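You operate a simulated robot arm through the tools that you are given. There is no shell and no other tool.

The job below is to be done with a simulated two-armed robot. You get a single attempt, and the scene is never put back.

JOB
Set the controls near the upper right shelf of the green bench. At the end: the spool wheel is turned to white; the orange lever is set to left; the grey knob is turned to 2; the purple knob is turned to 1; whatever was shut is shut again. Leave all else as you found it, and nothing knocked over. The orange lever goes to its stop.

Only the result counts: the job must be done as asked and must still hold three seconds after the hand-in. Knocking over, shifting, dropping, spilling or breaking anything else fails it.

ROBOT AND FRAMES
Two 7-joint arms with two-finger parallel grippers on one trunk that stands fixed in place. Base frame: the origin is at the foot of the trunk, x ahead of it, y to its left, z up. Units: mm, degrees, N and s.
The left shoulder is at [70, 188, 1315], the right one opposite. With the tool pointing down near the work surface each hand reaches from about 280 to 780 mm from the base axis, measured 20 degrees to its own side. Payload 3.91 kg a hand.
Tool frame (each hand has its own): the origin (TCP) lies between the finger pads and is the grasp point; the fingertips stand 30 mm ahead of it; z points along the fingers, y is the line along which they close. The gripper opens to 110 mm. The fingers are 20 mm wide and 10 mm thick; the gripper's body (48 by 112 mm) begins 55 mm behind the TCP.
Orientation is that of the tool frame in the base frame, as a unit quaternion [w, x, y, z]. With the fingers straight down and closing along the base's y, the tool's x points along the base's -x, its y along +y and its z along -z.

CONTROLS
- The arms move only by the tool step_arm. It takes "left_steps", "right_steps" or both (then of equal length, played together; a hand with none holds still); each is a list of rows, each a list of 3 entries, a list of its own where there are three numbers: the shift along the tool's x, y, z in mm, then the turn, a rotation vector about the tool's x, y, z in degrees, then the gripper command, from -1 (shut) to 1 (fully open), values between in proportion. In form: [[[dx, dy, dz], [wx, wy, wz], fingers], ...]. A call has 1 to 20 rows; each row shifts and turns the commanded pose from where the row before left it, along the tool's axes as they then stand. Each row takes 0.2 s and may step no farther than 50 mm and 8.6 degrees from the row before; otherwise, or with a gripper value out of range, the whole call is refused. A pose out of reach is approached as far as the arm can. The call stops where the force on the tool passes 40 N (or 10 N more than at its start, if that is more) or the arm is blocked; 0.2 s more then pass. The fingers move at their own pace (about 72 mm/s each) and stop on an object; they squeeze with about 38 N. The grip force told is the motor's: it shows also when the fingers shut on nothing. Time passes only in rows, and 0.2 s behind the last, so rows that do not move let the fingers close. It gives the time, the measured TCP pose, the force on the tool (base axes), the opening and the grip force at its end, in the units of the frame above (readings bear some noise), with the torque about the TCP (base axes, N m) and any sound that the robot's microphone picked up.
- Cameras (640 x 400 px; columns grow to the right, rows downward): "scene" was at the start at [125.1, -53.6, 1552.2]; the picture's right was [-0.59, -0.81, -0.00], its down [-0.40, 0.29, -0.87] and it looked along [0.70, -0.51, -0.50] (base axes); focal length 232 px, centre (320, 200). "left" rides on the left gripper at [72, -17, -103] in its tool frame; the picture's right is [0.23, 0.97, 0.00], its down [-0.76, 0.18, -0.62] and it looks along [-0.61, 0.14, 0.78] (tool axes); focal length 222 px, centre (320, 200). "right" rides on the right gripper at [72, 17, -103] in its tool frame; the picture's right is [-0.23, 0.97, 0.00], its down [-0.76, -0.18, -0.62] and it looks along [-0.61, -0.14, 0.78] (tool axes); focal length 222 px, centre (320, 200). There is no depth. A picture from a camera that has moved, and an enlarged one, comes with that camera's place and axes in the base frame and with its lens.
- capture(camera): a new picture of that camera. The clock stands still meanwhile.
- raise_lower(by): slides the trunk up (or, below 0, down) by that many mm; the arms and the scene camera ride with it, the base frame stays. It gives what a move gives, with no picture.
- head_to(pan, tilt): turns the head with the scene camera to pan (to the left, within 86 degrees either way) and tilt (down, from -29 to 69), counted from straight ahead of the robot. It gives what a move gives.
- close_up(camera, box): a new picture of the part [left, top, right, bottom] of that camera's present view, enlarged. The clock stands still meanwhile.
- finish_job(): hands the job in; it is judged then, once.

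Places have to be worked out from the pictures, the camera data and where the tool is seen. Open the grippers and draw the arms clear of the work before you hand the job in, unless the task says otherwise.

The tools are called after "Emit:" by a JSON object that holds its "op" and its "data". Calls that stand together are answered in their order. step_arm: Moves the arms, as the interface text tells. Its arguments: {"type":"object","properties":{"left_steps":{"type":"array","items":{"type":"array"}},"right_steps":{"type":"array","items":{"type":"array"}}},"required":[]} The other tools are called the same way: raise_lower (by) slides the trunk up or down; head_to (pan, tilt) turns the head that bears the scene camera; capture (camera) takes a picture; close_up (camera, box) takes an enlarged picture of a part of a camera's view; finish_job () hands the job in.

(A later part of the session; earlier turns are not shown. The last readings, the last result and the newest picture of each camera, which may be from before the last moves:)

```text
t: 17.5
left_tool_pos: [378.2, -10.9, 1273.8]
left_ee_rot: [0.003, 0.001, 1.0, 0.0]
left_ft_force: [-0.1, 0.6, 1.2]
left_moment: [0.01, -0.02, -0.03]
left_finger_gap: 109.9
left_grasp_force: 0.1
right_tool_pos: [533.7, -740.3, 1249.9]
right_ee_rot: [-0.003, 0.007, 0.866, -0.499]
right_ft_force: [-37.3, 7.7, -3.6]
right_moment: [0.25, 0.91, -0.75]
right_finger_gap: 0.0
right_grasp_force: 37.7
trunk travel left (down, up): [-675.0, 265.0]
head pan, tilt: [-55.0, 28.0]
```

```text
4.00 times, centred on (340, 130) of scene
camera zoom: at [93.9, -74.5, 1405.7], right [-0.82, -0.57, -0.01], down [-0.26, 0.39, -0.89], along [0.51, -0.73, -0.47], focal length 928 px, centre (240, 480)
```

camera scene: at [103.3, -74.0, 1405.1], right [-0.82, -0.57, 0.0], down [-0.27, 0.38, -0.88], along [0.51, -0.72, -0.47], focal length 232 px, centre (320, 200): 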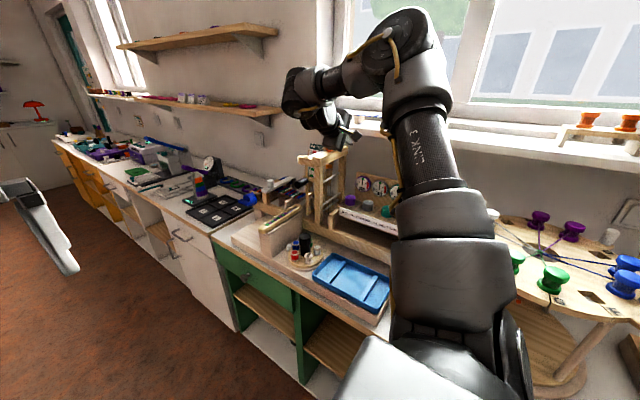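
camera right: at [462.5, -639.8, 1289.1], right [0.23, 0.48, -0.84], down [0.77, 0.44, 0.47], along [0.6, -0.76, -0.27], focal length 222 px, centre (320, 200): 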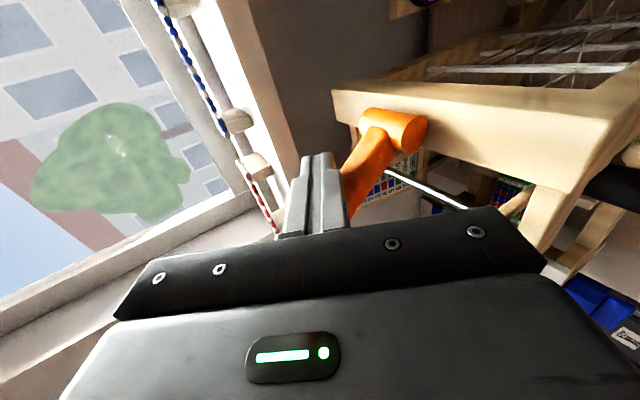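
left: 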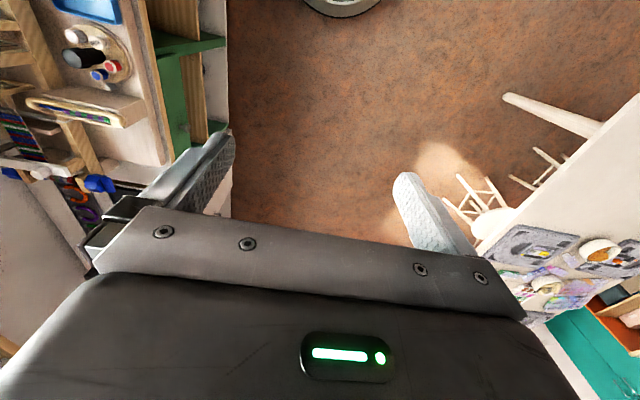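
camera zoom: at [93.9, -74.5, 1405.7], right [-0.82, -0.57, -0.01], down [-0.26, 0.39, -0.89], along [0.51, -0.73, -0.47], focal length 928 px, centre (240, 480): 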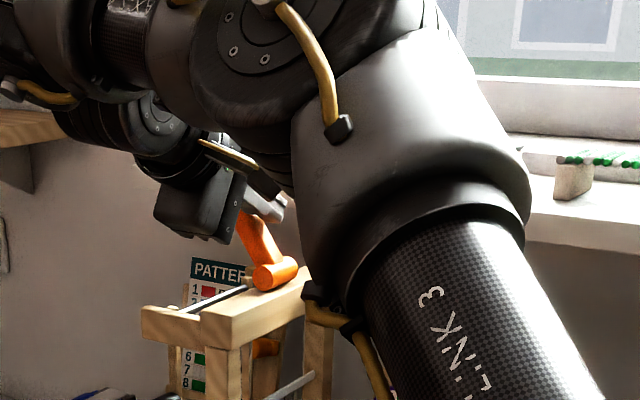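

The push stopped at 37 N with the handle leaning left by about the same angle it leaned right, which looks like the end stop. I'll back the hand off and look at the lever in the clear.

Emit:
{"op": "step_arm", "data": {"right_steps": [[[8, 0, 0], [0, 0, 0], -1], [[20, 0, -5], [0, 0, 0], -1], [[20, 0, -25], [0, 0, 0], -1], [[20, 0, -30], [0, 0, 0], -1], [[30, 0, -30], [0, 0, 0], -1]]}}

Emit:
{"op": "capture", "data": {"camera": "scene"}}

Emit:
{"op": "capture", "data": {"camera": "right"}}

```text
t: 18.7
left_tool_pos: [385.8, -10.7, 1270.0]
left_ee_rot: [-0.001, 0.0, 1.0, -0.001]
left_ft_force: [-1.5, 0.6, 0.1]
left_moment: [0.01, -0.01, -0.01]
left_finger_gap: 109.9
left_grasp_force: 0.1
right_tool_pos: [438.4, -701.0, 1268.3]
right_ee_rot: [0.002, 0.0, 0.866, -0.5]
right_ft_force: [0.1, 0.3, 0.2]
right_moment: [0.01, 0.03, 0.0]
right_finger_gap: 0.0
right_grasp_force: 37.8
right hand out of reach, approached as far as the arm can: row 4, 5
trunk travel left (down, up): [-675.0, 265.0]
head pan, tilt: [-55.0, 28.0]
```

```text
taken
camera scene: at [102.7, -74.6, 1405.1], right [-0.82, -0.57, 0.0], down [-0.27, 0.38, -0.88], along [0.51, -0.72, -0.47], focal length 232 px, centre (320, 200)
```

scene: 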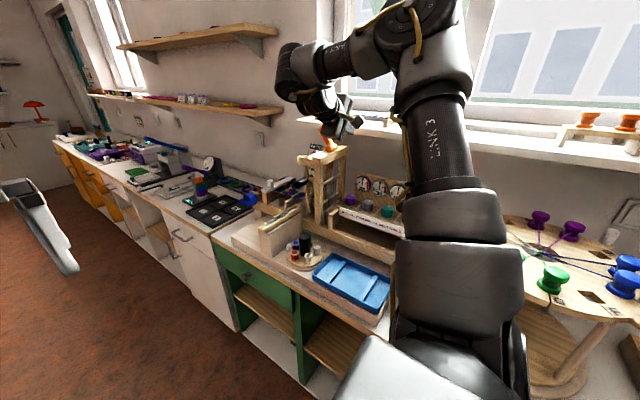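

```text
taken
camera right: at [365.0, -601.7, 1307.3], right [0.23, 0.49, -0.84], down [0.76, 0.45, 0.47], along [0.61, -0.75, -0.27], focal length 222 px, centre (320, 200)
```

right: 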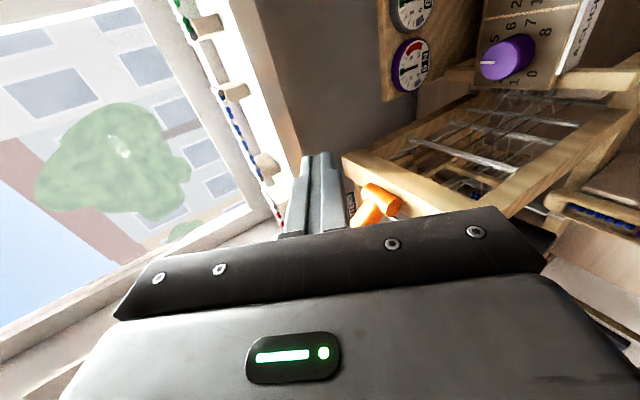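

Emit:
{"op": "close_up", "data": {"camera": "right", "box": [320, 150, 440, 225]}}

Emit:
{"op": "close_up", "data": {"camera": "scene", "box": [295, 115, 375, 175]}}

```text
5.33 times, centred on (380, 188) of right
camera zoom: at [365.0, -601.7, 1307.3], right [0.23, 0.49, -0.84], down [0.76, 0.45, 0.47], along [0.61, -0.75, -0.27], focal length 1185 px, centre (0, 267)
```

zoom: 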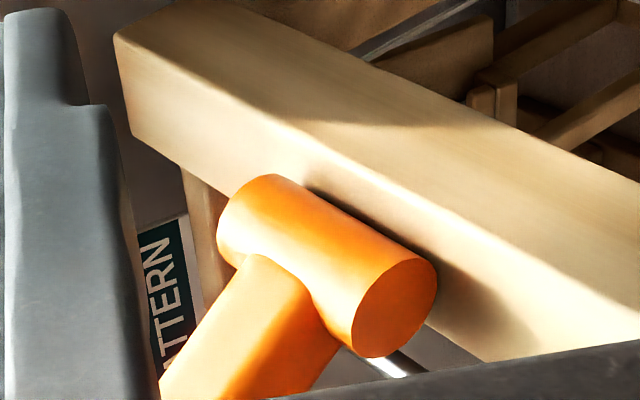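

```text
6.67 times, centred on (335, 145) of scene
camera zoom: at [102.7, -74.6, 1405.1], right [-0.82, -0.57, 0.0], down [-0.27, 0.38, -0.88], along [0.51, -0.72, -0.47], focal length 1546 px, centre (220, 567)
```

zoom: 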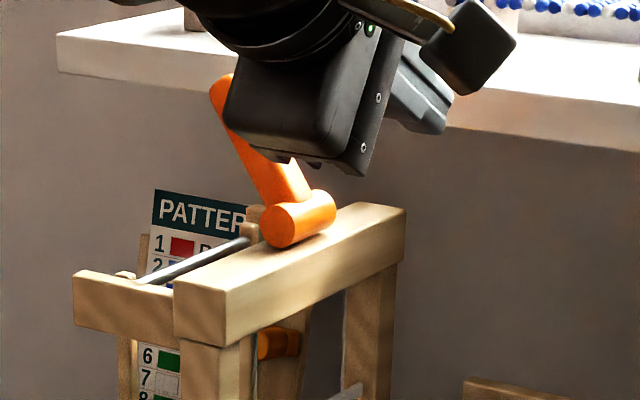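

The lever now leans left and stays there, but the gripper hides part of it, so the exact angle is uncertain. I'll bring the hand back to vertical and away for a clean look.

Emit:
{"op": "step_arm", "data": {"right_steps": [[[14, 12, -12.7], [-7.5, 0, 0], -1], [[14, 13.5, -11.1], [-7.5, 0, 0], -1], [[14, 14.8, -9.2], [-7.5, 0, 0], -1], [[14, 15.9, -7.1], [-7.5, 0, 0], -1], [[14, 16.7, -5], [-7.5, 0, 0], -1], [[14, 17.2, -2.8], [-7.5, 0, 0], -1], [[14, 17.4, -0.5], [-7.5, 0, 0], -1], [[14, 17.4, 1.8], [-7.5, 0, 0], -1]]}}

Emit:
{"op": "capture", "data": {"camera": "scene"}}

Emit:
{"op": "capture", "data": {"camera": "right"}}

```text
t: 20.5
left_tool_pos: [386.0, -13.2, 1269.9]
left_ee_rot: [0.0, 0.0, 1.0, 0.0]
left_ft_force: [0.0, -0.1, 1.3]
left_moment: [-0.02, -0.01, 0.02]
left_finger_gap: 109.7
left_grasp_force: 0.0
right_tool_pos: [327.3, -563.5, 1237.2]
right_ee_rot: [0.0, 0.001, 1.0, 0.001]
right_ft_force: [-0.6, 0.5, 1.0]
right_moment: [-0.02, 0.02, 0.01]
right_finger_gap: 0.0
right_grasp_force: 37.6
trunk travel left (down, up): [-675.0, 265.0]
head pan, tilt: [-55.0, 28.0]
```

```text
taken
camera scene: at [103.0, -75.8, 1405.0], right [-0.82, -0.57, 0.0], down [-0.27, 0.39, -0.88], along [0.51, -0.72, -0.47], focal length 232 px, centre (320, 200)
```

scene: 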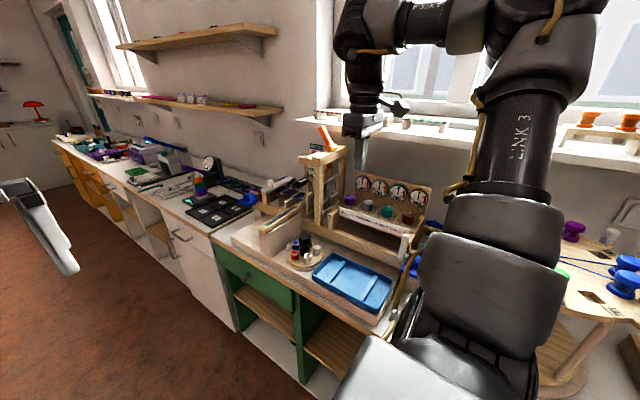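

```text
taken
camera right: at [254.3, -546.4, 1341.4], right [0.23, 0.97, 0.0], down [0.76, -0.18, 0.62], along [0.61, -0.14, -0.78], focal length 222 px, centre (320, 200)
```

right: 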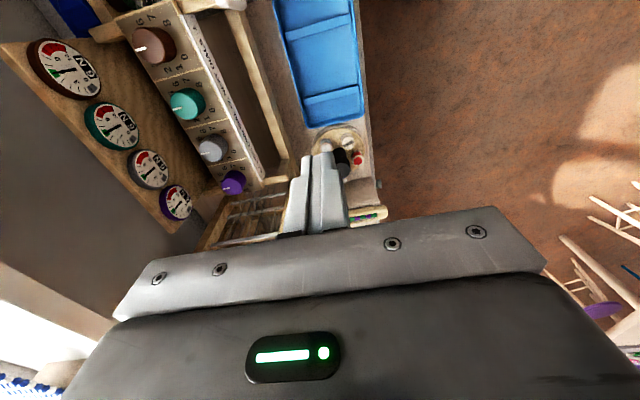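

Emit:
{"op": "close_up", "data": {"camera": "scene", "box": [295, 115, 375, 175]}}

Emit:
{"op": "close_up", "data": {"camera": "scene", "box": [320, 165, 440, 245]}}

```text
6.67 times, centred on (335, 145) of scene
camera zoom: at [103.0, -75.8, 1405.0], right [-0.82, -0.57, 0.0], down [-0.27, 0.39, -0.88], along [0.51, -0.72, -0.47], focal length 1546 px, centre (220, 567)
```

zoom: 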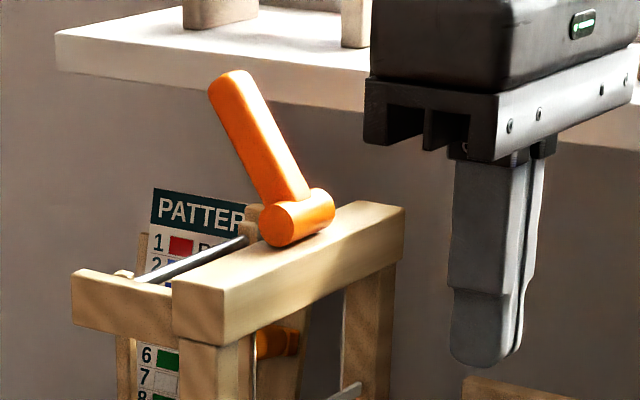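

```text
5.00 times, centred on (380, 205) of scene
camera zoom: at [103.0, -75.8, 1405.0], right [-0.82, -0.57, 0.0], down [-0.27, 0.39, -0.88], along [0.51, -0.72, -0.47], focal length 1160 px, centre (20, 175)
```

zoom: 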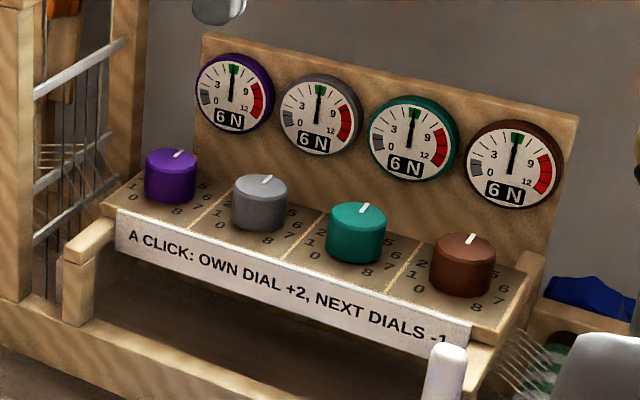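

The lever now leans left about as far as it had leaned right (≈34°), so it is at its left stop, and the dials still read 6 N. Next I'll bring the vertical hand above the grey knob, partly open and pre-rotated +34°.

Emit:
{"op": "step_arm", "data": {"right_steps": [[[-8.6, -35.7, 23.4], [0, 0, 0], 0.0], [[-8.6, -35.7, 23.4], [0, 0, 0], 0.0], [[-8.6, -35.7, 23.4], [0, 0, 0], 0.0], [[-8.6, -35.7, 23.4], [0, 0, 0], 0.05], [[-8.6, -35.7, 23.4], [0, 0, 0], 0.05], [[0, 0, 0], [0, 0, 8.5], 0.05], [[0, 0, 0], [0, 0, 8.5], 0.05], [[0, 0, 0], [0, 0, 8.5], 0.05], [[0, 0, 0], [0, 0, 8.5], 0.05]]}}

Emit:
{"op": "capture", "data": {"camera": "right"}}

Emit:
{"op": "close_up", "data": {"camera": "scene", "box": [300, 130, 460, 245]}}

```text
t: 22.5
left_tool_pos: [386.0, -11.7, 1270.4]
left_ee_rot: [0.0, 0.0, 1.0, 0.001]
left_ft_force: [-1.0, -0.1, -0.5]
left_moment: [-0.02, -0.01, 0.01]
left_finger_gap: 110.1
left_grasp_force: 0.1
right_tool_pos: [369.8, -744.4, 1123.1]
right_ee_rot: [0.001, 0.295, 0.956, 0.001]
right_ft_force: [-1.0, -0.5, 0.4]
right_moment: [0.01, 0.03, 0.0]
right_finger_gap: 57.6
right_grasp_force: 0.0
trunk travel left (down, up): [-675.0, 265.0]
head pan, tilt: [-55.0, 28.0]
```

```text
taken
camera right: at [319.0, -688.0, 1226.2], right [0.74, 0.68, 0.0], down [0.53, -0.58, 0.62], along [0.42, -0.46, -0.78], focal length 222 px, centre (320, 200)
```

right: 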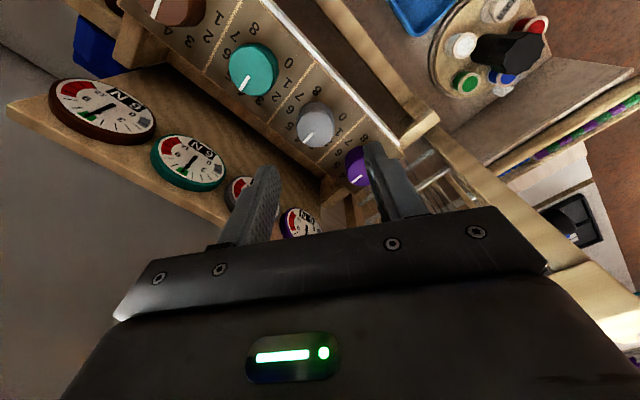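

```text
3.48 times, centred on (380, 188) of scene
camera zoom: at [103.5, -74.9, 1405.1], right [-0.82, -0.57, 0.0], down [-0.27, 0.38, -0.88], along [0.51, -0.72, -0.47], focal length 807 px, centre (111, 244)
```

zoom: 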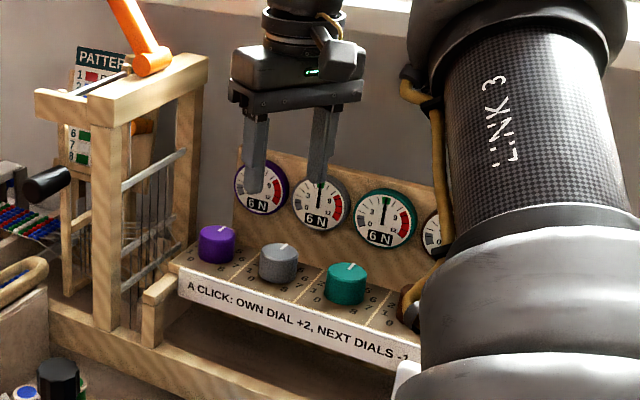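

The hand is above the grey knob. I'll enlarge the hand view to refine the knob's centre before descending.

Emit:
{"op": "close_up", "data": {"camera": "right", "box": [220, 60, 400, 200]}}

```text
2.86 times, centred on (310, 130) of right
camera zoom: at [319.0, -688.0, 1226.2], right [0.74, 0.68, 0.0], down [0.53, -0.58, 0.62], along [0.42, -0.46, -0.78], focal length 635 px, centre (349, 400)
```

zoom: 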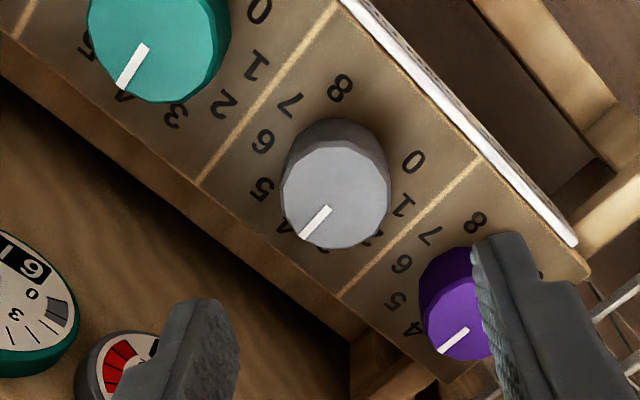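

The grey knob's centre is about 3 mm nearer the wall than the TCP; I'll shift by that, descend to z≈1041 (fingertips about 10 mm above the panel) and close on the knob.

Emit:
{"op": "step_arm", "data": {"right_steps": [[[-0.9, -3, 27], [0, 0, 0], 0.05], [[0, 0, 27], [0, 0, 0], 0.05], [[0, 0, 20], [0, 0, 0], 0.05], [[0, 0, 8], [0, 0, 0], 0.05]]}}

Emit:
{"op": "capture", "data": {"camera": "right"}}

Emit:
{"op": "close_up", "data": {"camera": "scene", "box": [320, 150, 440, 245]}}

```text
t: 23.5
left_tool_pos: [385.8, -13.7, 1271.6]
left_ee_rot: [0.001, 0.0, 1.0, 0.0]
left_ft_force: [0.3, 0.8, 0.9]
left_moment: [-0.04, 0.02, 0.01]
left_finger_gap: 110.2
left_grasp_force: 0.1
right_tool_pos: [369.7, -746.7, 1038.3]
right_ee_rot: [0.0, 0.293, 0.956, 0.001]
right_ft_force: [0.1, 0.2, -0.3]
right_moment: [0.0, 0.01, -0.04]
right_finger_gap: 57.6
right_grasp_force: 0.1
trunk travel left (down, up): [-675.0, 265.0]
head pan, tilt: [-55.0, 28.0]
```

```text
taken
camera right: at [318.6, -691.4, 1143.4], right [0.73, 0.68, 0.0], down [0.53, -0.57, 0.62], along [0.42, -0.46, -0.78], focal length 222 px, centre (320, 200)
```

right: 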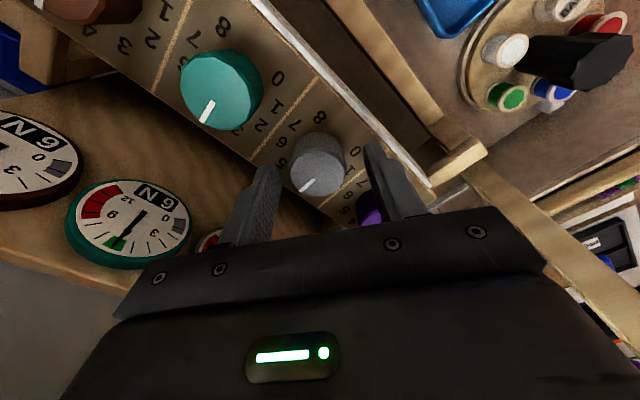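

```text
4.21 times, centred on (380, 198) of scene
camera zoom: at [103.8, -75.9, 1405.0], right [-0.82, -0.57, 0.0], down [-0.27, 0.39, -0.88], along [0.51, -0.72, -0.47], focal length 976 px, centre (67, 210)
```

zoom: 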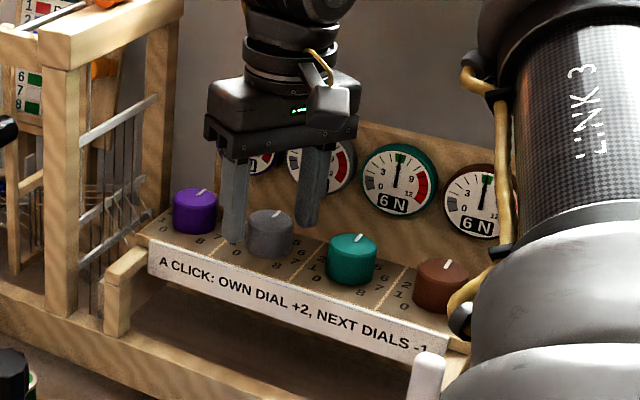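

The fingers straddle the grey knob evenly with no contact force. I'll close on it now.

Emit:
{"op": "step_arm", "data": {"right_steps": [[[0, 0, 0], [0, 0, 0], -1], [[0, 0, 0], [0, 0, 0], -1], [[0, 0, 0], [0, 0, 0], -1]]}}

Emit:
{"op": "close_up", "data": {"camera": "right", "box": [220, 60, 420, 240]}}

```text
t: 24.3
left_tool_pos: [384.5, -13.2, 1270.1]
left_ee_rot: [0.001, -0.001, 1.0, 0.0]
left_ft_force: [0.2, 0.1, -0.3]
left_moment: [0.0, 0.02, -0.01]
left_finger_gap: 109.9
left_grasp_force: 0.0
right_tool_pos: [367.9, -748.0, 1038.1]
right_ee_rot: [0.0, 0.294, 0.956, -0.001]
right_ft_force: [-7.4, -13.0, 4.3]
right_moment: [-1.03, 0.23, -0.02]
right_finger_gap: 37.7
right_grasp_force: 45.2
trunk travel left (down, up): [-675.0, 265.0]
head pan, tilt: [-55.0, 28.0]
```

```text
2.22 times, centred on (320, 150) of right
camera zoom: at [317.1, -692.8, 1143.4], right [0.74, 0.68, 0.0], down [0.53, -0.57, 0.62], along [0.42, -0.46, -0.78], focal length 494 px, centre (320, 311)
```

zoom: 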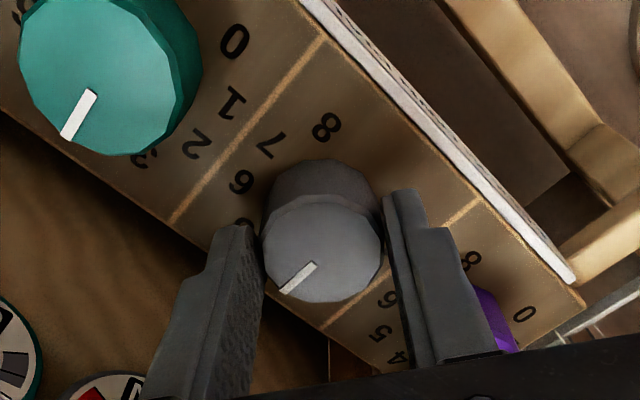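

Gripped at 37.7 mm with about 15 N of sideways load, so I'll ease the hand 2 mm toward the wall side to centre it, then turn −67.5° about the tool axis (two clicks counter-clockwise from above).

Emit:
{"op": "step_arm", "data": {"right_steps": [[[0, -2, 0], [0, 0, 0], -1], [[0, 0, 0], [0, 0, -7.5], -1], [[0, 0, 0], [0, 0, -7.5], -1], [[0, 0, 0], [0, 0, -7.5], -1], [[0, 0, 0], [0, 0, -7.5], -1], [[0, 0, 0], [0, 0, -7.5], -1], [[0, 0, 0], [0, 0, -7.5], -1], [[0, 0, 0], [0, 0, -7.5], -1], [[0, 0, 0], [0, 0, -7.5], -1], [[0, 0, 0], [0, 0, -7.5], -1]]}}

Emit:
{"op": "capture", "data": {"camera": "right"}}

Emit:
{"op": "close_up", "data": {"camera": "scene", "box": [320, 150, 440, 245]}}

```text
t: 26.5
left_tool_pos: [385.5, -15.9, 1270.9]
left_ee_rot: [0.001, 0.0, 1.0, 0.001]
left_ft_force: [0.0, 0.0, -0.3]
left_moment: [0.04, -0.02, -0.02]
left_finger_gap: 109.8
left_grasp_force: 0.1
right_tool_pos: [367.6, -752.2, 1039.1]
right_ee_rot: [0.002, -0.289, 0.957, 0.0]
right_ft_force: [1.6, -24.9, 13.6]
right_moment: [-0.63, -0.17, -0.04]
right_finger_gap: 37.7
right_grasp_force: 44.9
trunk travel left (down, up): [-675.0, 265.0]
head pan, tilt: [-55.0, 28.0]
```

```text
taken
camera right: at [297.4, -776.4, 1143.1], right [-0.35, 0.94, 0.0], down [0.73, 0.27, 0.63], along [0.59, 0.22, -0.78], focal length 222 px, centre (320, 200)
```

right: 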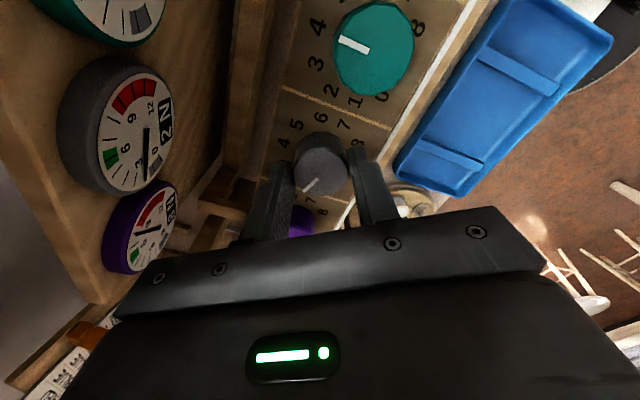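

```text
4.21 times, centred on (380, 198) of scene
camera zoom: at [103.0, -78.9, 1404.9], right [-0.82, -0.57, 0.0], down [-0.27, 0.39, -0.88], along [0.51, -0.72, -0.47], focal length 976 px, centre (67, 210)
```

zoom: 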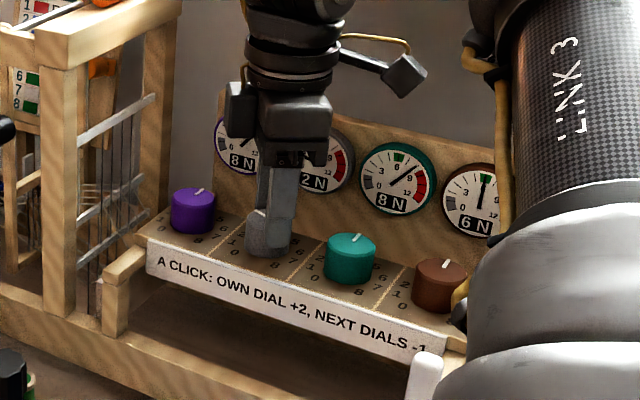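

The dials now read grey 2 N, purple 8 N, teal 8 N, which matches exactly two clicks down on grey. I'll open and lift straight up, then check the pointer.

Emit:
{"op": "step_arm", "data": {"right_steps": [[[0, 0, 0], [0, 0, 0], 0.05], [[0, 0, 0], [0, 0, 0], 0.05], [[0, 0, 0], [0, 0, 0], 0.05], [[0, 0, -25], [0, 0, 0], 0.05], [[0, 0, -30], [0, 0, 0], 0.05], [[0, 0, -35], [0, 0, 0], 0.05]]}}

Emit:
{"op": "capture", "data": {"camera": "right"}}

Emit:
{"op": "close_up", "data": {"camera": "scene", "box": [320, 150, 440, 245]}}

```text
t: 27.9
left_tool_pos: [386.8, -11.0, 1270.9]
left_ee_rot: [0.001, 0.0, 1.0, -0.002]
left_ft_force: [0.9, -0.6, -0.5]
left_moment: [-0.03, 0.01, 0.02]
left_finger_gap: 110.0
left_grasp_force: 0.1
right_tool_pos: [369.2, -746.8, 1131.4]
right_ee_rot: [0.001, -0.287, 0.958, 0.0]
right_ft_force: [-0.3, 0.3, 0.1]
right_moment: [0.0, 0.02, 0.0]
right_finger_gap: 57.5
right_grasp_force: 0.1
trunk travel left (down, up): [-675.0, 265.0]
head pan, tilt: [-55.0, 28.0]
```

```text
taken
camera right: at [298.4, -772.2, 1235.8], right [-0.35, 0.94, 0.0], down [0.73, 0.27, 0.62], along [0.59, 0.22, -0.78], focal length 222 px, centre (320, 200)
```

right: 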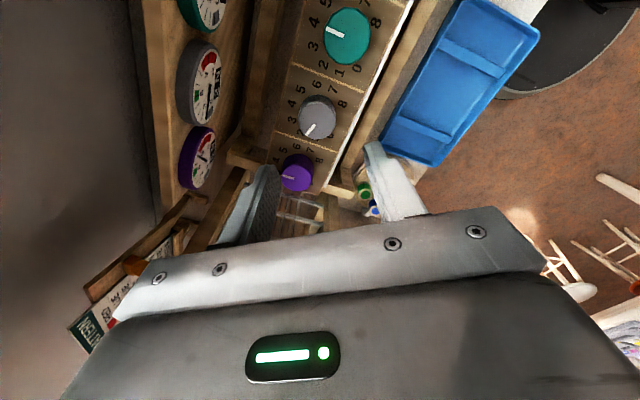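

```text
4.21 times, centred on (380, 198) of scene
camera zoom: at [104.6, -74.0, 1405.0], right [-0.82, -0.57, 0.0], down [-0.27, 0.38, -0.88], along [0.51, -0.72, -0.47], focal length 976 px, centre (67, 210)
```

zoom: 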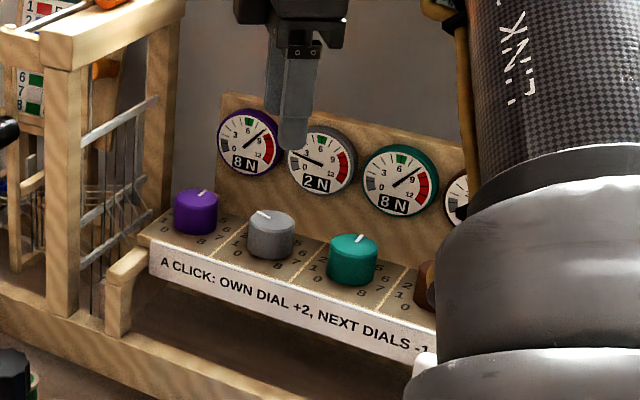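

Dials: purple 8, grey 2, teal 8. I'll enlarge the hand view to confirm the grey pointer and locate the purple knob's centre.

Emit:
{"op": "close_up", "data": {"camera": "right", "box": [230, 70, 390, 210]}}

```text
2.86 times, centred on (310, 140) of right
camera zoom: at [298.4, -772.2, 1235.8], right [-0.35, 0.94, 0.0], down [0.73, 0.27, 0.62], along [0.59, 0.22, -0.78], focal length 635 px, centre (349, 371)
```

zoom: 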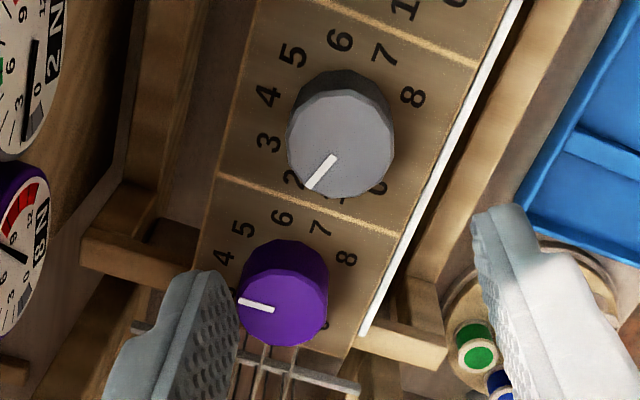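

Grey points at 2. Now I'll move over the purple knob (about [438, −750]), yaw back to +34°, opening about 52 mm, and look before descending.

Emit:
{"op": "step_arm", "data": {"right_steps": [[[-27.8, -20.4, 0], [0, 0, 0], -0.05], [[-27.8, -20.4, 0], [0, 0, 0], -0.05], [[0, 0, 0], [0, 0, 8.4], -0.05], [[0, 0, 0], [0, 0, 8.4], -0.05], [[0, 0, 0], [0, 0, 8.4], -0.05], [[0, 0, 0], [0, 0, 8.4], -0.05], [[0, 0, 0], [0, 0, 8.4], -0.05], [[0, 0, 0], [0, 0, 8.4], -0.05], [[0, 0, 0], [0, 0, 8.4], -0.05], [[0, 0, 0], [0, 0, 8.4], -0.05]]}}

Emit:
{"op": "capture", "data": {"camera": "right"}}

Emit:
{"op": "close_up", "data": {"camera": "right", "box": [220, 60, 400, 200]}}

Emit:
{"op": "close_up", "data": {"camera": "scene", "box": [290, 120, 430, 245]}}

```text
t: 30.1
left_tool_pos: [387.7, -11.9, 1272.0]
left_ee_rot: [0.0, 0.0, 1.0, 0.001]
left_ft_force: [0.4, 0.7, 0.3]
left_moment: [-0.02, -0.01, 0.01]
left_finger_gap: 110.2
left_grasp_force: 0.1
right_tool_pos: [437.1, -754.3, 1130.2]
right_ee_rot: [0.001, 0.292, 0.956, 0.001]
right_ft_force: [-0.1, 0.0, -1.3]
right_moment: [0.01, -0.01, 0.01]
right_finger_gap: 52.1
right_grasp_force: 0.0
trunk travel left (down, up): [-675.0, 265.0]
head pan, tilt: [-55.0, 28.0]
```

```text
taken
camera right: at [386.5, -697.3, 1233.9], right [0.73, 0.68, 0.0], down [0.53, -0.57, 0.62], along [0.43, -0.46, -0.78], focal length 222 px, centre (320, 200)
```

right: 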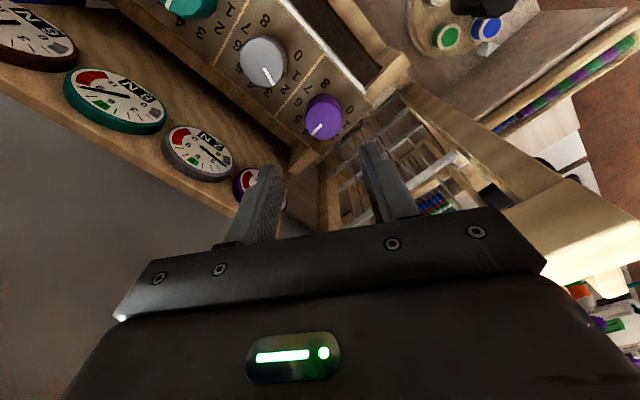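

```text
2.86 times, centred on (310, 130) of right
camera zoom: at [386.5, -697.3, 1233.9], right [0.73, 0.68, 0.0], down [0.53, -0.57, 0.62], along [0.43, -0.46, -0.78], focal length 635 px, centre (349, 400)
```

zoom: 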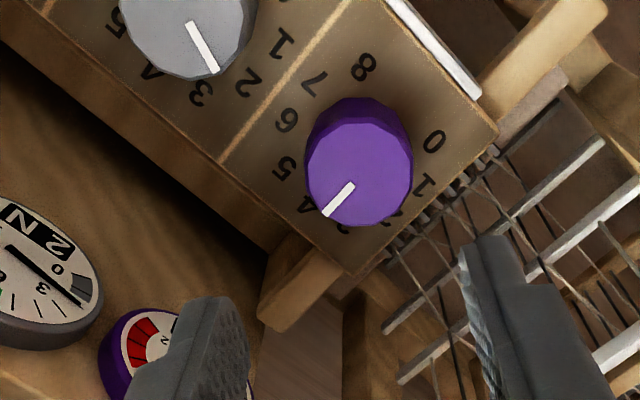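

```text
3.20 times, centred on (360, 182) of scene
camera zoom: at [104.3, -75.7, 1404.9], right [-0.82, -0.57, 0.0], down [-0.27, 0.38, -0.88], along [0.51, -0.72, -0.47], focal length 742 px, centre (192, 256)
```

zoom: 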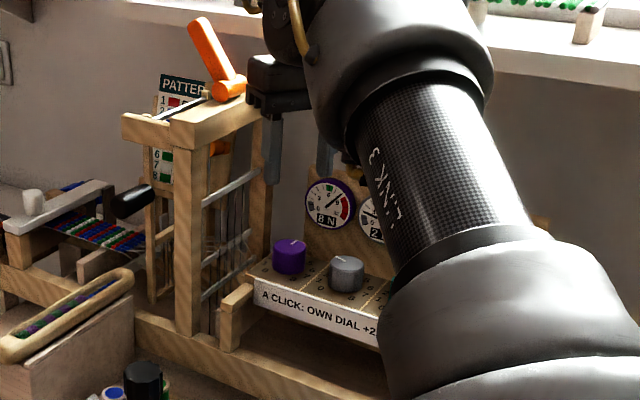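

The purple knob's centre is about (2.8, 3) mm from the TCP. I'll correct that, reduce the yaw to +17° to keep the palm well clear of the loom beam, and descend.

Emit:
{"op": "step_arm", "data": {"right_steps": [[[-0.6, 4, 0], [0, 0, 0], -0.05], [[0, 0, 0], [0, 0, -8.5], -0.05], [[0, 0, 0], [0, 0, -8.5], -0.05], [[0, 0, 27], [0, 0, 0], -0.05], [[0, 0, 27], [0, 0, 0], -0.05], [[0, 0, 15], [0, 0, 0], -0.05]]}}

Emit:
{"op": "capture", "data": {"camera": "right"}}

Emit:
{"op": "close_up", "data": {"camera": "scene", "box": [290, 120, 430, 245]}}

```text
t: 31.5
left_tool_pos: [386.5, -12.4, 1271.0]
left_ee_rot: [-0.001, 0.0, 1.0, 0.0]
left_ft_force: [0.7, -0.1, 0.9]
left_moment: [0.0, -0.03, -0.01]
left_finger_gap: 110.1
left_grasp_force: 0.0
right_tool_pos: [439.7, -747.4, 1060.1]
right_ee_rot: [0.001, 0.146, 0.989, 0.0]
right_ft_force: [0.0, 0.3, -0.5]
right_moment: [0.01, -0.01, 0.0]
right_finger_gap: 52.2
right_grasp_force: 0.0
trunk travel left (down, up): [-675.0, 265.0]
head pan, tilt: [-55.0, 28.0]
```

```text
taken
camera right: at [374.5, -709.9, 1164.9], right [0.5, 0.87, 0.0], down [0.68, -0.39, 0.62], along [0.54, -0.31, -0.78], focal length 222 px, centre (320, 200)
```

right: 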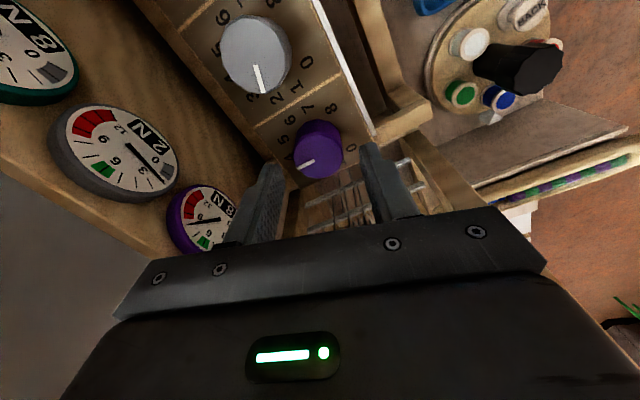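

```text
3.20 times, centred on (360, 182) of scene
camera zoom: at [104.0, -75.6, 1405.0], right [-0.82, -0.57, 0.0], down [-0.27, 0.38, -0.88], along [0.51, -0.72, -0.47], focal length 742 px, centre (192, 256)
```

zoom: 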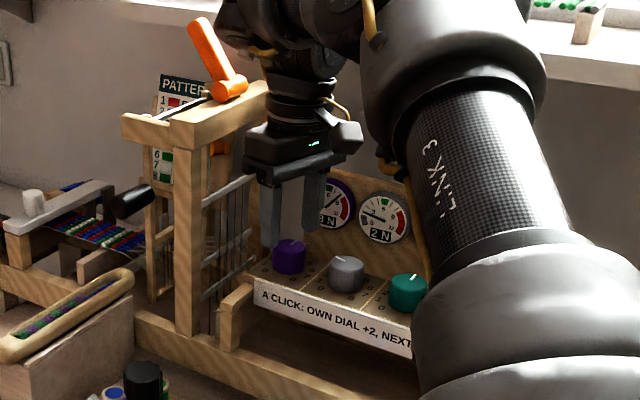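

Clear of everything so far at z=1060. I'll enlarge the hand view for a finer check of the knob centre.

Emit:
{"op": "close_up", "data": {"camera": "right", "box": [240, 100, 400, 220]}}

```text
3.33 times, centred on (320, 160) of right
camera zoom: at [374.5, -709.9, 1164.9], right [0.5, 0.87, 0.0], down [0.68, -0.39, 0.62], along [0.54, -0.31, -0.78], focal length 740 px, centre (320, 333)
```

zoom: 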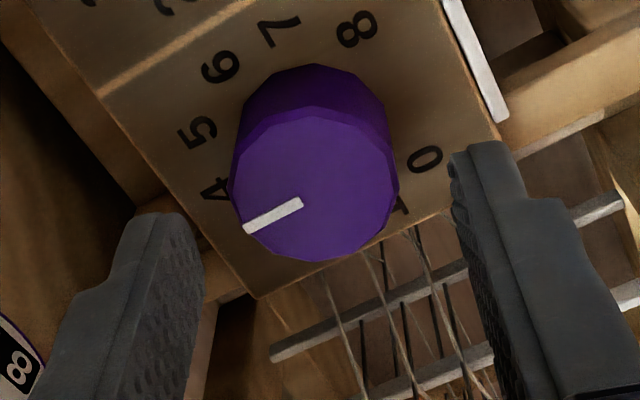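

The knob is centred to within about 1 mm. I'll descend the last 22 mm and close on it.

Emit:
{"op": "step_arm", "data": {"right_steps": [[[0, 0, 14], [0, 0, 0], -0.05], [[0, 0, 8], [0, 0, 0], -0.05], [[0, 0, 0], [0, 0, 0], -1], [[0, 0, 0], [0, 0, 0], -1], [[0, 0, 0], [0, 0, 0], -1]]}}

Emit:
{"op": "close_up", "data": {"camera": "right", "box": [220, 60, 420, 240]}}

Emit:
{"op": "close_up", "data": {"camera": "scene", "box": [290, 120, 430, 245]}}

```text
t: 32.7
left_tool_pos: [386.8, -14.2, 1270.5]
left_ee_rot: [0.0, -0.001, 1.0, 0.002]
left_ft_force: [0.2, -0.5, 0.3]
left_moment: [0.0, 0.02, 0.04]
left_finger_gap: 109.9
left_grasp_force: 0.0
right_tool_pos: [440.6, -749.4, 1038.3]
right_ee_rot: [0.0, 0.148, 0.989, 0.001]
right_ft_force: [-0.2, -5.6, -0.1]
right_moment: [-0.47, -0.04, 0.01]
right_finger_gap: 36.6
right_grasp_force: 45.2
trunk travel left (down, up): [-675.0, 265.0]
head pan, tilt: [-55.0, 28.0]
```

```text
2.22 times, centred on (320, 150) of right
camera zoom: at [374.5, -711.8, 1142.8], right [0.5, 0.87, 0.0], down [0.68, -0.39, 0.62], along [0.54, -0.31, -0.78], focal length 494 px, centre (320, 311)
```

zoom: 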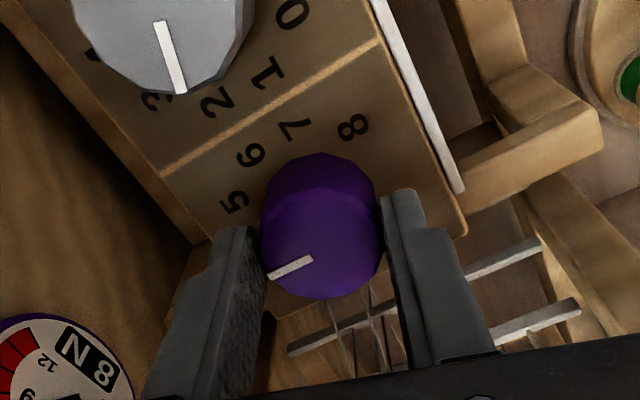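

```text
3.20 times, centred on (360, 182) of scene
camera zoom: at [103.9, -76.8, 1404.9], right [-0.82, -0.57, 0.0], down [-0.27, 0.39, -0.88], along [0.51, -0.72, -0.47], focal length 742 px, centre (192, 256)
```

zoom: 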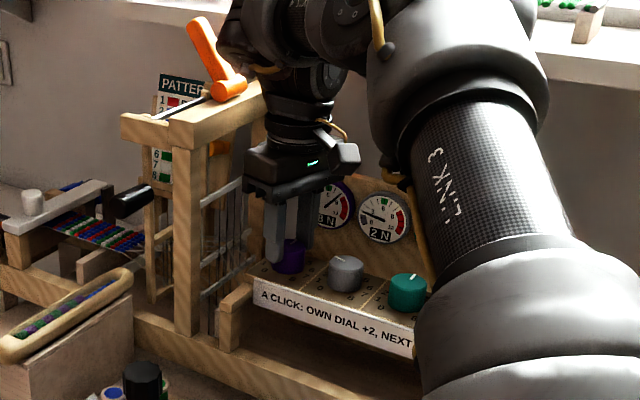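

Gripped cleanly at 36.6 mm with little side load. I'll turn one click, −33.75°, and check the dials.

Emit:
{"op": "step_arm", "data": {"right_steps": [[[0, 0, 0], [0, 0, -6.75], -1], [[0, 0, 0], [0, 0, -6.75], -1], [[0, 0, 0], [0, 0, -6.75], -1], [[0, 0, 0], [0, 0, -6.75], -1], [[0, 0, 0], [0, 0, -6.75], -1], [[0, 0, 0], [0, 0, 0], -1]]}}

Emit:
{"op": "capture", "data": {"camera": "right"}}

Emit:
{"op": "close_up", "data": {"camera": "scene", "box": [290, 120, 430, 245]}}

```text
t: 34.1
left_tool_pos: [386.5, -13.3, 1270.3]
left_ee_rot: [0.0, 0.001, 1.0, 0.001]
left_ft_force: [-0.3, -0.3, -0.2]
left_moment: [0.0, -0.02, 0.01]
left_finger_gap: 110.1
left_grasp_force: 0.0
right_tool_pos: [438.8, -749.8, 1037.8]
right_ee_rot: [0.0, -0.148, 0.989, 0.0]
right_ft_force: [1.3, -8.2, 3.0]
right_moment: [-0.17, -0.05, 0.03]
right_finger_gap: 36.5
right_grasp_force: 45.3
trunk travel left (down, up): [-675.0, 265.0]
head pan, tilt: [-55.0, 28.0]
```

```text
taken
camera right: at [364.6, -754.4, 1142.7], right [-0.07, 1.0, 0.0], down [0.78, 0.05, 0.62], along [0.62, 0.04, -0.78], focal length 222 px, centre (320, 200)
```

right: 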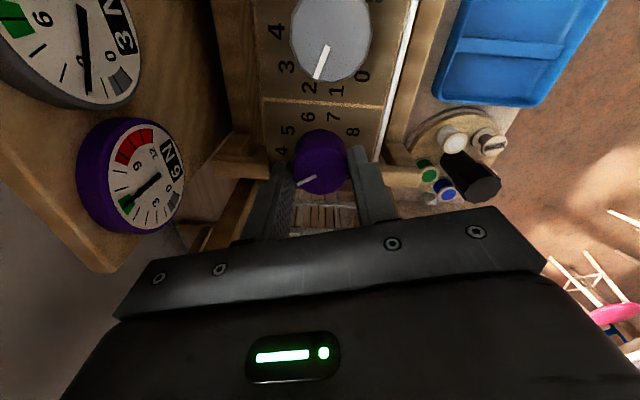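

```text
3.20 times, centred on (360, 182) of scene
camera zoom: at [103.7, -77.0, 1404.9], right [-0.82, -0.57, 0.0], down [-0.27, 0.39, -0.88], along [0.51, -0.72, -0.47], focal length 742 px, centre (192, 256)
```

zoom: 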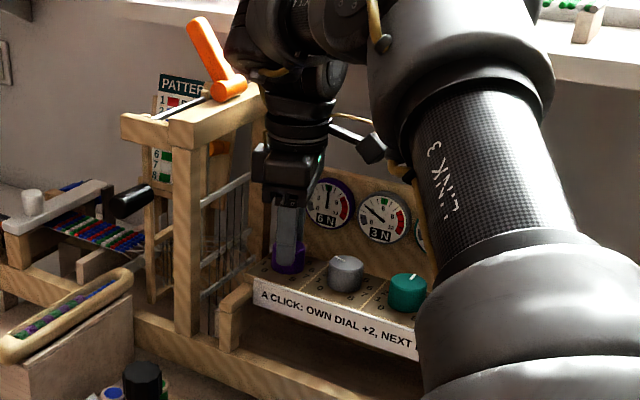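

One click registered (purple 6 N, grey 3 N). I'll repeat in place: open, yaw back +34°, re-grip, and turn another −33.75°.

Emit:
{"op": "step_arm", "data": {"right_steps": [[[0, 0, 0], [0, 0, 0], -0.05], [[0, 0, 0], [0, 0, 0], -0.05], [[0, 0, 0], [0, 0, 6.75], -0.05], [[0, 0, 0], [0, 0, 6.75], -0.05], [[0, 0, 0], [0, 0, 6.75], -0.05], [[0, 0, 0], [0, 0, 6.75], -0.05], [[0, 0, 0], [0, 0, 6.75], -0.05], [[0, 0, 0], [0, 0, 0], -1], [[0, 0, 0], [0, 0, 0], -1], [[0, 0, 0], [0, 0, 0], -1], [[0, 0, 0], [0, 0, -6.75], -1], [[0, 0, 0], [0, 0, -6.75], -1], [[0, 0, 0], [0, 0, -6.75], -1], [[0, 0, 0], [0, 0, -6.75], -1], [[0, 0, 0], [0, 0, -6.75], -1], [[0, 0, 0], [0, 0, 0], -1]]}}

Emit:
{"op": "capture", "data": {"camera": "right"}}

Emit:
{"op": "close_up", "data": {"camera": "scene", "box": [290, 120, 430, 245]}}

```text
t: 37.5
left_tool_pos: [387.2, -13.1, 1271.2]
left_ee_rot: [0.0, 0.0, 1.0, 0.001]
left_ft_force: [0.4, 0.3, -0.3]
left_moment: [0.04, -0.03, 0.0]
left_finger_gap: 110.1
left_grasp_force: 0.0
right_tool_pos: [438.8, -750.1, 1038.7]
right_ee_rot: [0.001, -0.147, 0.989, -0.002]
right_ft_force: [1.6, -12.4, 9.8]
right_moment: [-0.28, -0.02, 0.01]
right_finger_gap: 37.1
right_grasp_force: 45.0
trunk travel left (down, up): [-675.0, 265.0]
head pan, tilt: [-55.0, 28.0]
```

```text
taken
camera right: at [364.5, -754.3, 1143.0], right [-0.07, 1.0, 0.0], down [0.78, 0.05, 0.63], along [0.62, 0.04, -0.78], focal length 222 px, centre (320, 200)
```

right: 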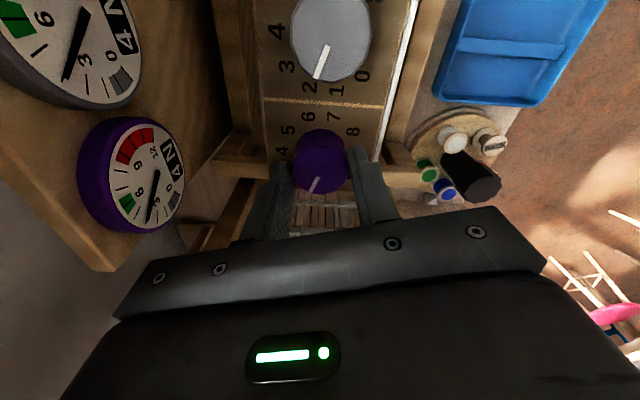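

```text
3.20 times, centred on (360, 182) of scene
camera zoom: at [103.3, -76.8, 1405.0], right [-0.82, -0.57, 0.0], down [-0.27, 0.39, -0.88], along [0.51, -0.72, -0.47], focal length 742 px, centre (192, 256)
```

zoom: 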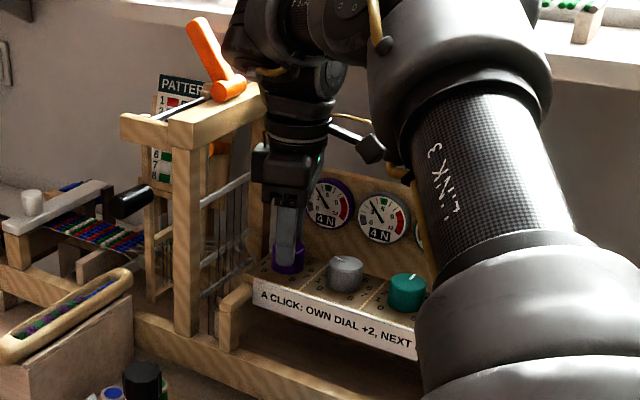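

Second click registered (purple 4 N, grey 4 N), so purple is at 2. One more identical cycle brings it to 1.

Emit:
{"op": "step_arm", "data": {"right_steps": [[[0, 0, 0], [0, 0, 0], -0.05], [[0, 0, 0], [0, 0, 0], -0.05], [[0, 0, 0], [0, 0, 6.75], -0.05], [[0, 0, 0], [0, 0, 6.75], -0.05], [[0, 0, 0], [0, 0, 6.75], -0.05], [[0, 0, 0], [0, 0, 6.75], -0.05], [[0, 0, 0], [0, 0, 6.75], -0.05], [[0, 0, 0], [0, 0, 0], -1], [[0, 0, 0], [0, 0, 0], -1], [[0, 0, 0], [0, 0, 0], -1], [[0, 0, 0], [0, 0, -6.75], -1], [[0, 0, 0], [0, 0, -6.75], -1], [[0, 0, 0], [0, 0, -6.75], -1], [[0, 0, 0], [0, 0, -6.75], -1], [[0, 0, 0], [0, 0, -6.75], -1], [[0, 0, 0], [0, 0, 0], -1]]}}

Emit:
{"op": "capture", "data": {"camera": "right"}}

Emit:
{"op": "close_up", "data": {"camera": "scene", "box": [290, 120, 430, 245]}}

```text
t: 40.9
left_tool_pos: [387.0, -13.0, 1271.3]
left_ee_rot: [0.0, 0.0, 1.0, 0.001]
left_ft_force: [-0.6, -0.7, 0.5]
left_moment: [0.01, -0.01, 0.02]
left_finger_gap: 109.8
left_grasp_force: 0.0
right_tool_pos: [439.6, -750.0, 1038.7]
right_ee_rot: [0.0, -0.147, 0.989, 0.0]
right_ft_force: [0.3, -5.1, -0.3]
right_moment: [-0.42, -0.06, 0.01]
right_finger_gap: 37.4
right_grasp_force: 44.9
trunk travel left (down, up): [-675.0, 265.0]
head pan, tilt: [-55.0, 28.0]
```

```text
taken
camera right: at [364.9, -754.3, 1142.7], right [-0.07, 1.0, 0.0], down [0.78, 0.05, 0.62], along [0.62, 0.04, -0.78], focal length 222 px, centre (320, 200)
```

right: 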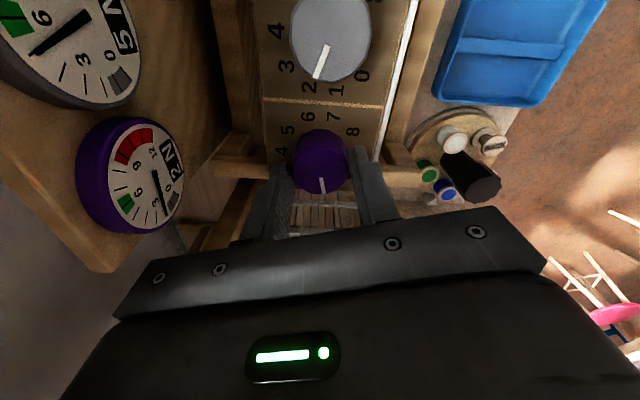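

```text
3.20 times, centred on (360, 182) of scene
camera zoom: at [104.1, -76.8, 1404.9], right [-0.82, -0.57, 0.0], down [-0.27, 0.39, -0.88], along [0.51, -0.72, -0.47], focal length 742 px, centre (192, 256)
```

zoom: 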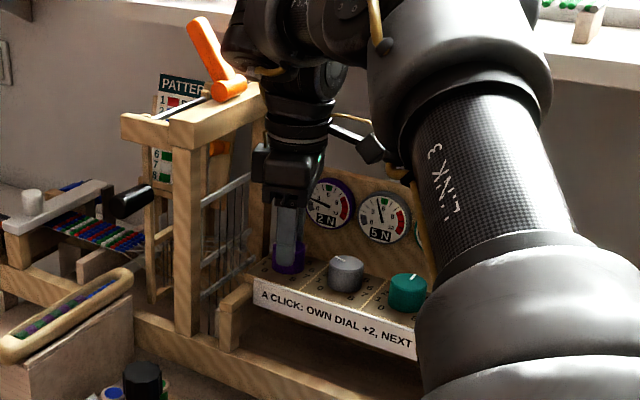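

Purple dial 2 N, grey 5 N, teal 8 N, exactly as three clicks predict. I'll release, lift straight up and check the pointers.

Emit:
{"op": "step_arm", "data": {"right_steps": [[[0, 0, 0], [0, 0, 0], -0.05], [[0, 0, 0], [0, 0, 0], -0.05], [[0, 0, 0], [0, 0, 0], -0.05], [[0, 0, -20], [0, 0, 0], -0.05], [[0, 0, -30], [0, 0, 0], -0.05], [[0, 0, -40], [0, 0, 0], -0.05]]}}

Emit:
{"op": "close_up", "data": {"camera": "right", "box": [200, 40, 420, 220]}}

Emit:
{"op": "close_up", "data": {"camera": "scene", "box": [290, 120, 430, 245]}}

```text
t: 42.3
left_tool_pos: [386.2, -11.0, 1270.6]
left_ee_rot: [0.0, 0.0, 1.0, 0.0]
left_ft_force: [-0.2, 0.0, 0.7]
left_moment: [-0.04, -0.03, 0.02]
left_finger_gap: 109.9
left_grasp_force: 0.1
right_tool_pos: [439.1, -748.9, 1130.8]
right_ee_rot: [0.001, -0.147, 0.989, 0.0]
right_ft_force: [-0.2, -0.5, -0.8]
right_moment: [0.0, 0.01, -0.01]
right_finger_gap: 52.3
right_grasp_force: 0.2
trunk travel left (down, up): [-675.0, 265.0]
head pan, tilt: [-55.0, 28.0]
```

```text
2.22 times, centred on (310, 130) of right
camera zoom: at [364.7, -753.1, 1234.9], right [-0.07, 1.0, 0.0], down [0.78, 0.05, 0.62], along [0.62, 0.04, -0.78], focal length 494 px, centre (342, 356)
```

zoom: 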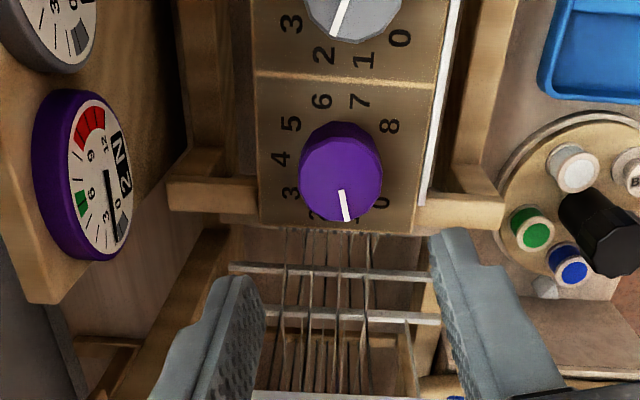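

```text
3.20 times, centred on (360, 182) of scene
camera zoom: at [103.9, -74.4, 1405.0], right [-0.82, -0.57, 0.0], down [-0.27, 0.38, -0.88], along [0.51, -0.72, -0.47], focal length 742 px, centre (192, 256)
```

zoom: 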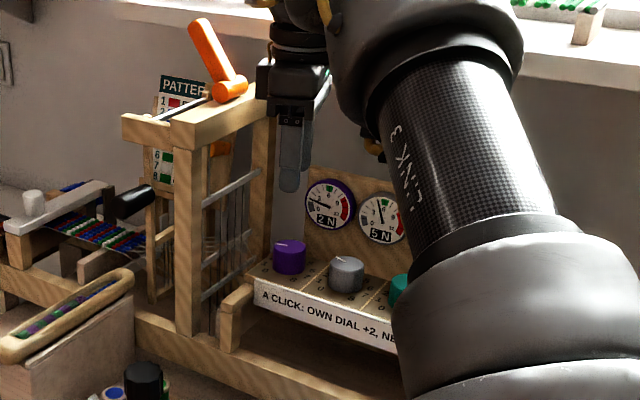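

Grey points to 2 and purple to 1. Now for the spool wheel: I triangulate the black grip at about [503, −557], top z≈930, spool tops z≈890, blue at the pointer, white 144° behind it. I'll move over it, going forward of the loom first.

Emit:
{"op": "step_arm", "data": {"right_steps": [[[-13.8, 45.5, 0], [0, 0, 0], 0.05], [[-13.8, 45.5, 0], [0, 0, 0], 0.05], [[-13.8, 45.5, 0], [0, 0, 0], 0.05], [[-13.8, 45.5, 0], [0, 0, 0], 0.05], [[-30.9, -9.4, 0], [0, 0, 0], 0.05], [[-30.9, -9.4, 0], [0, 0, 0], 0.05], [[0, 0, 0], [0, 0, 8.5], 0.05], [[0, 0, 0], [0, 0, 8.5], 0.05], [[0, 0, 0], [0, 0, 8.5], 0.05], [[0, 0, 0], [0, 0, 8.5], 0.05], [[0, 0, 0], [0, 0, 8.5], 0.05], [[0, 0, 0], [0, 0, 8.5], 0.05]]}}

Emit:
{"op": "capture", "data": {"camera": "right"}}

Emit:
{"op": "capture", "data": {"camera": "scene"}}

```text
t: 44.9
left_tool_pos: [386.3, -11.2, 1270.6]
left_ee_rot: [0.001, 0.0, 1.0, 0.0]
left_ft_force: [0.1, 1.1, -0.5]
left_moment: [0.0, 0.01, 0.03]
left_finger_gap: 109.8
left_grasp_force: 0.0
right_tool_pos: [502.9, -560.2, 1128.4]
right_ee_rot: [0.0, 0.294, 0.956, 0.0]
right_ft_force: [0.6, 0.2, 0.1]
right_moment: [-0.01, 0.01, 0.01]
right_finger_gap: 57.9
right_grasp_force: 0.0
trunk travel left (down, up): [-675.0, 265.0]
head pan, tilt: [-55.0, 28.0]
```

```text
taken
camera right: at [452.9, -503.1, 1233.2], right [0.74, 0.68, 0.0], down [0.53, -0.58, 0.62], along [0.42, -0.46, -0.78], focal length 222 px, centre (320, 200)
```

right: 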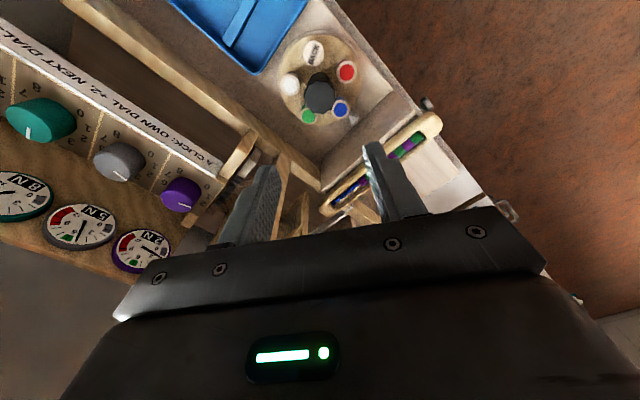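

```text
taken
camera scene: at [104.1, -75.7, 1405.0], right [-0.82, -0.57, 0.0], down [-0.27, 0.38, -0.88], along [0.51, -0.72, -0.47], focal length 232 px, centre (320, 200)
```

scene: 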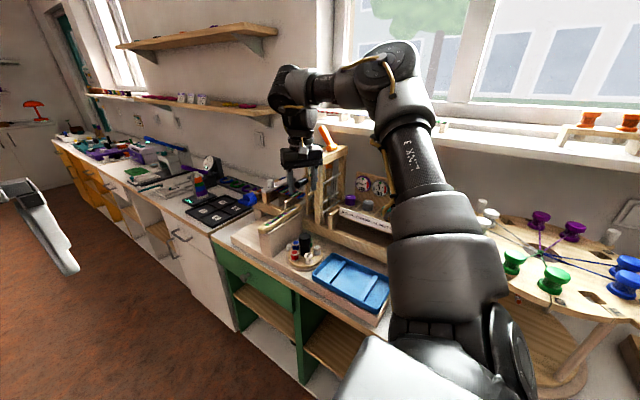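

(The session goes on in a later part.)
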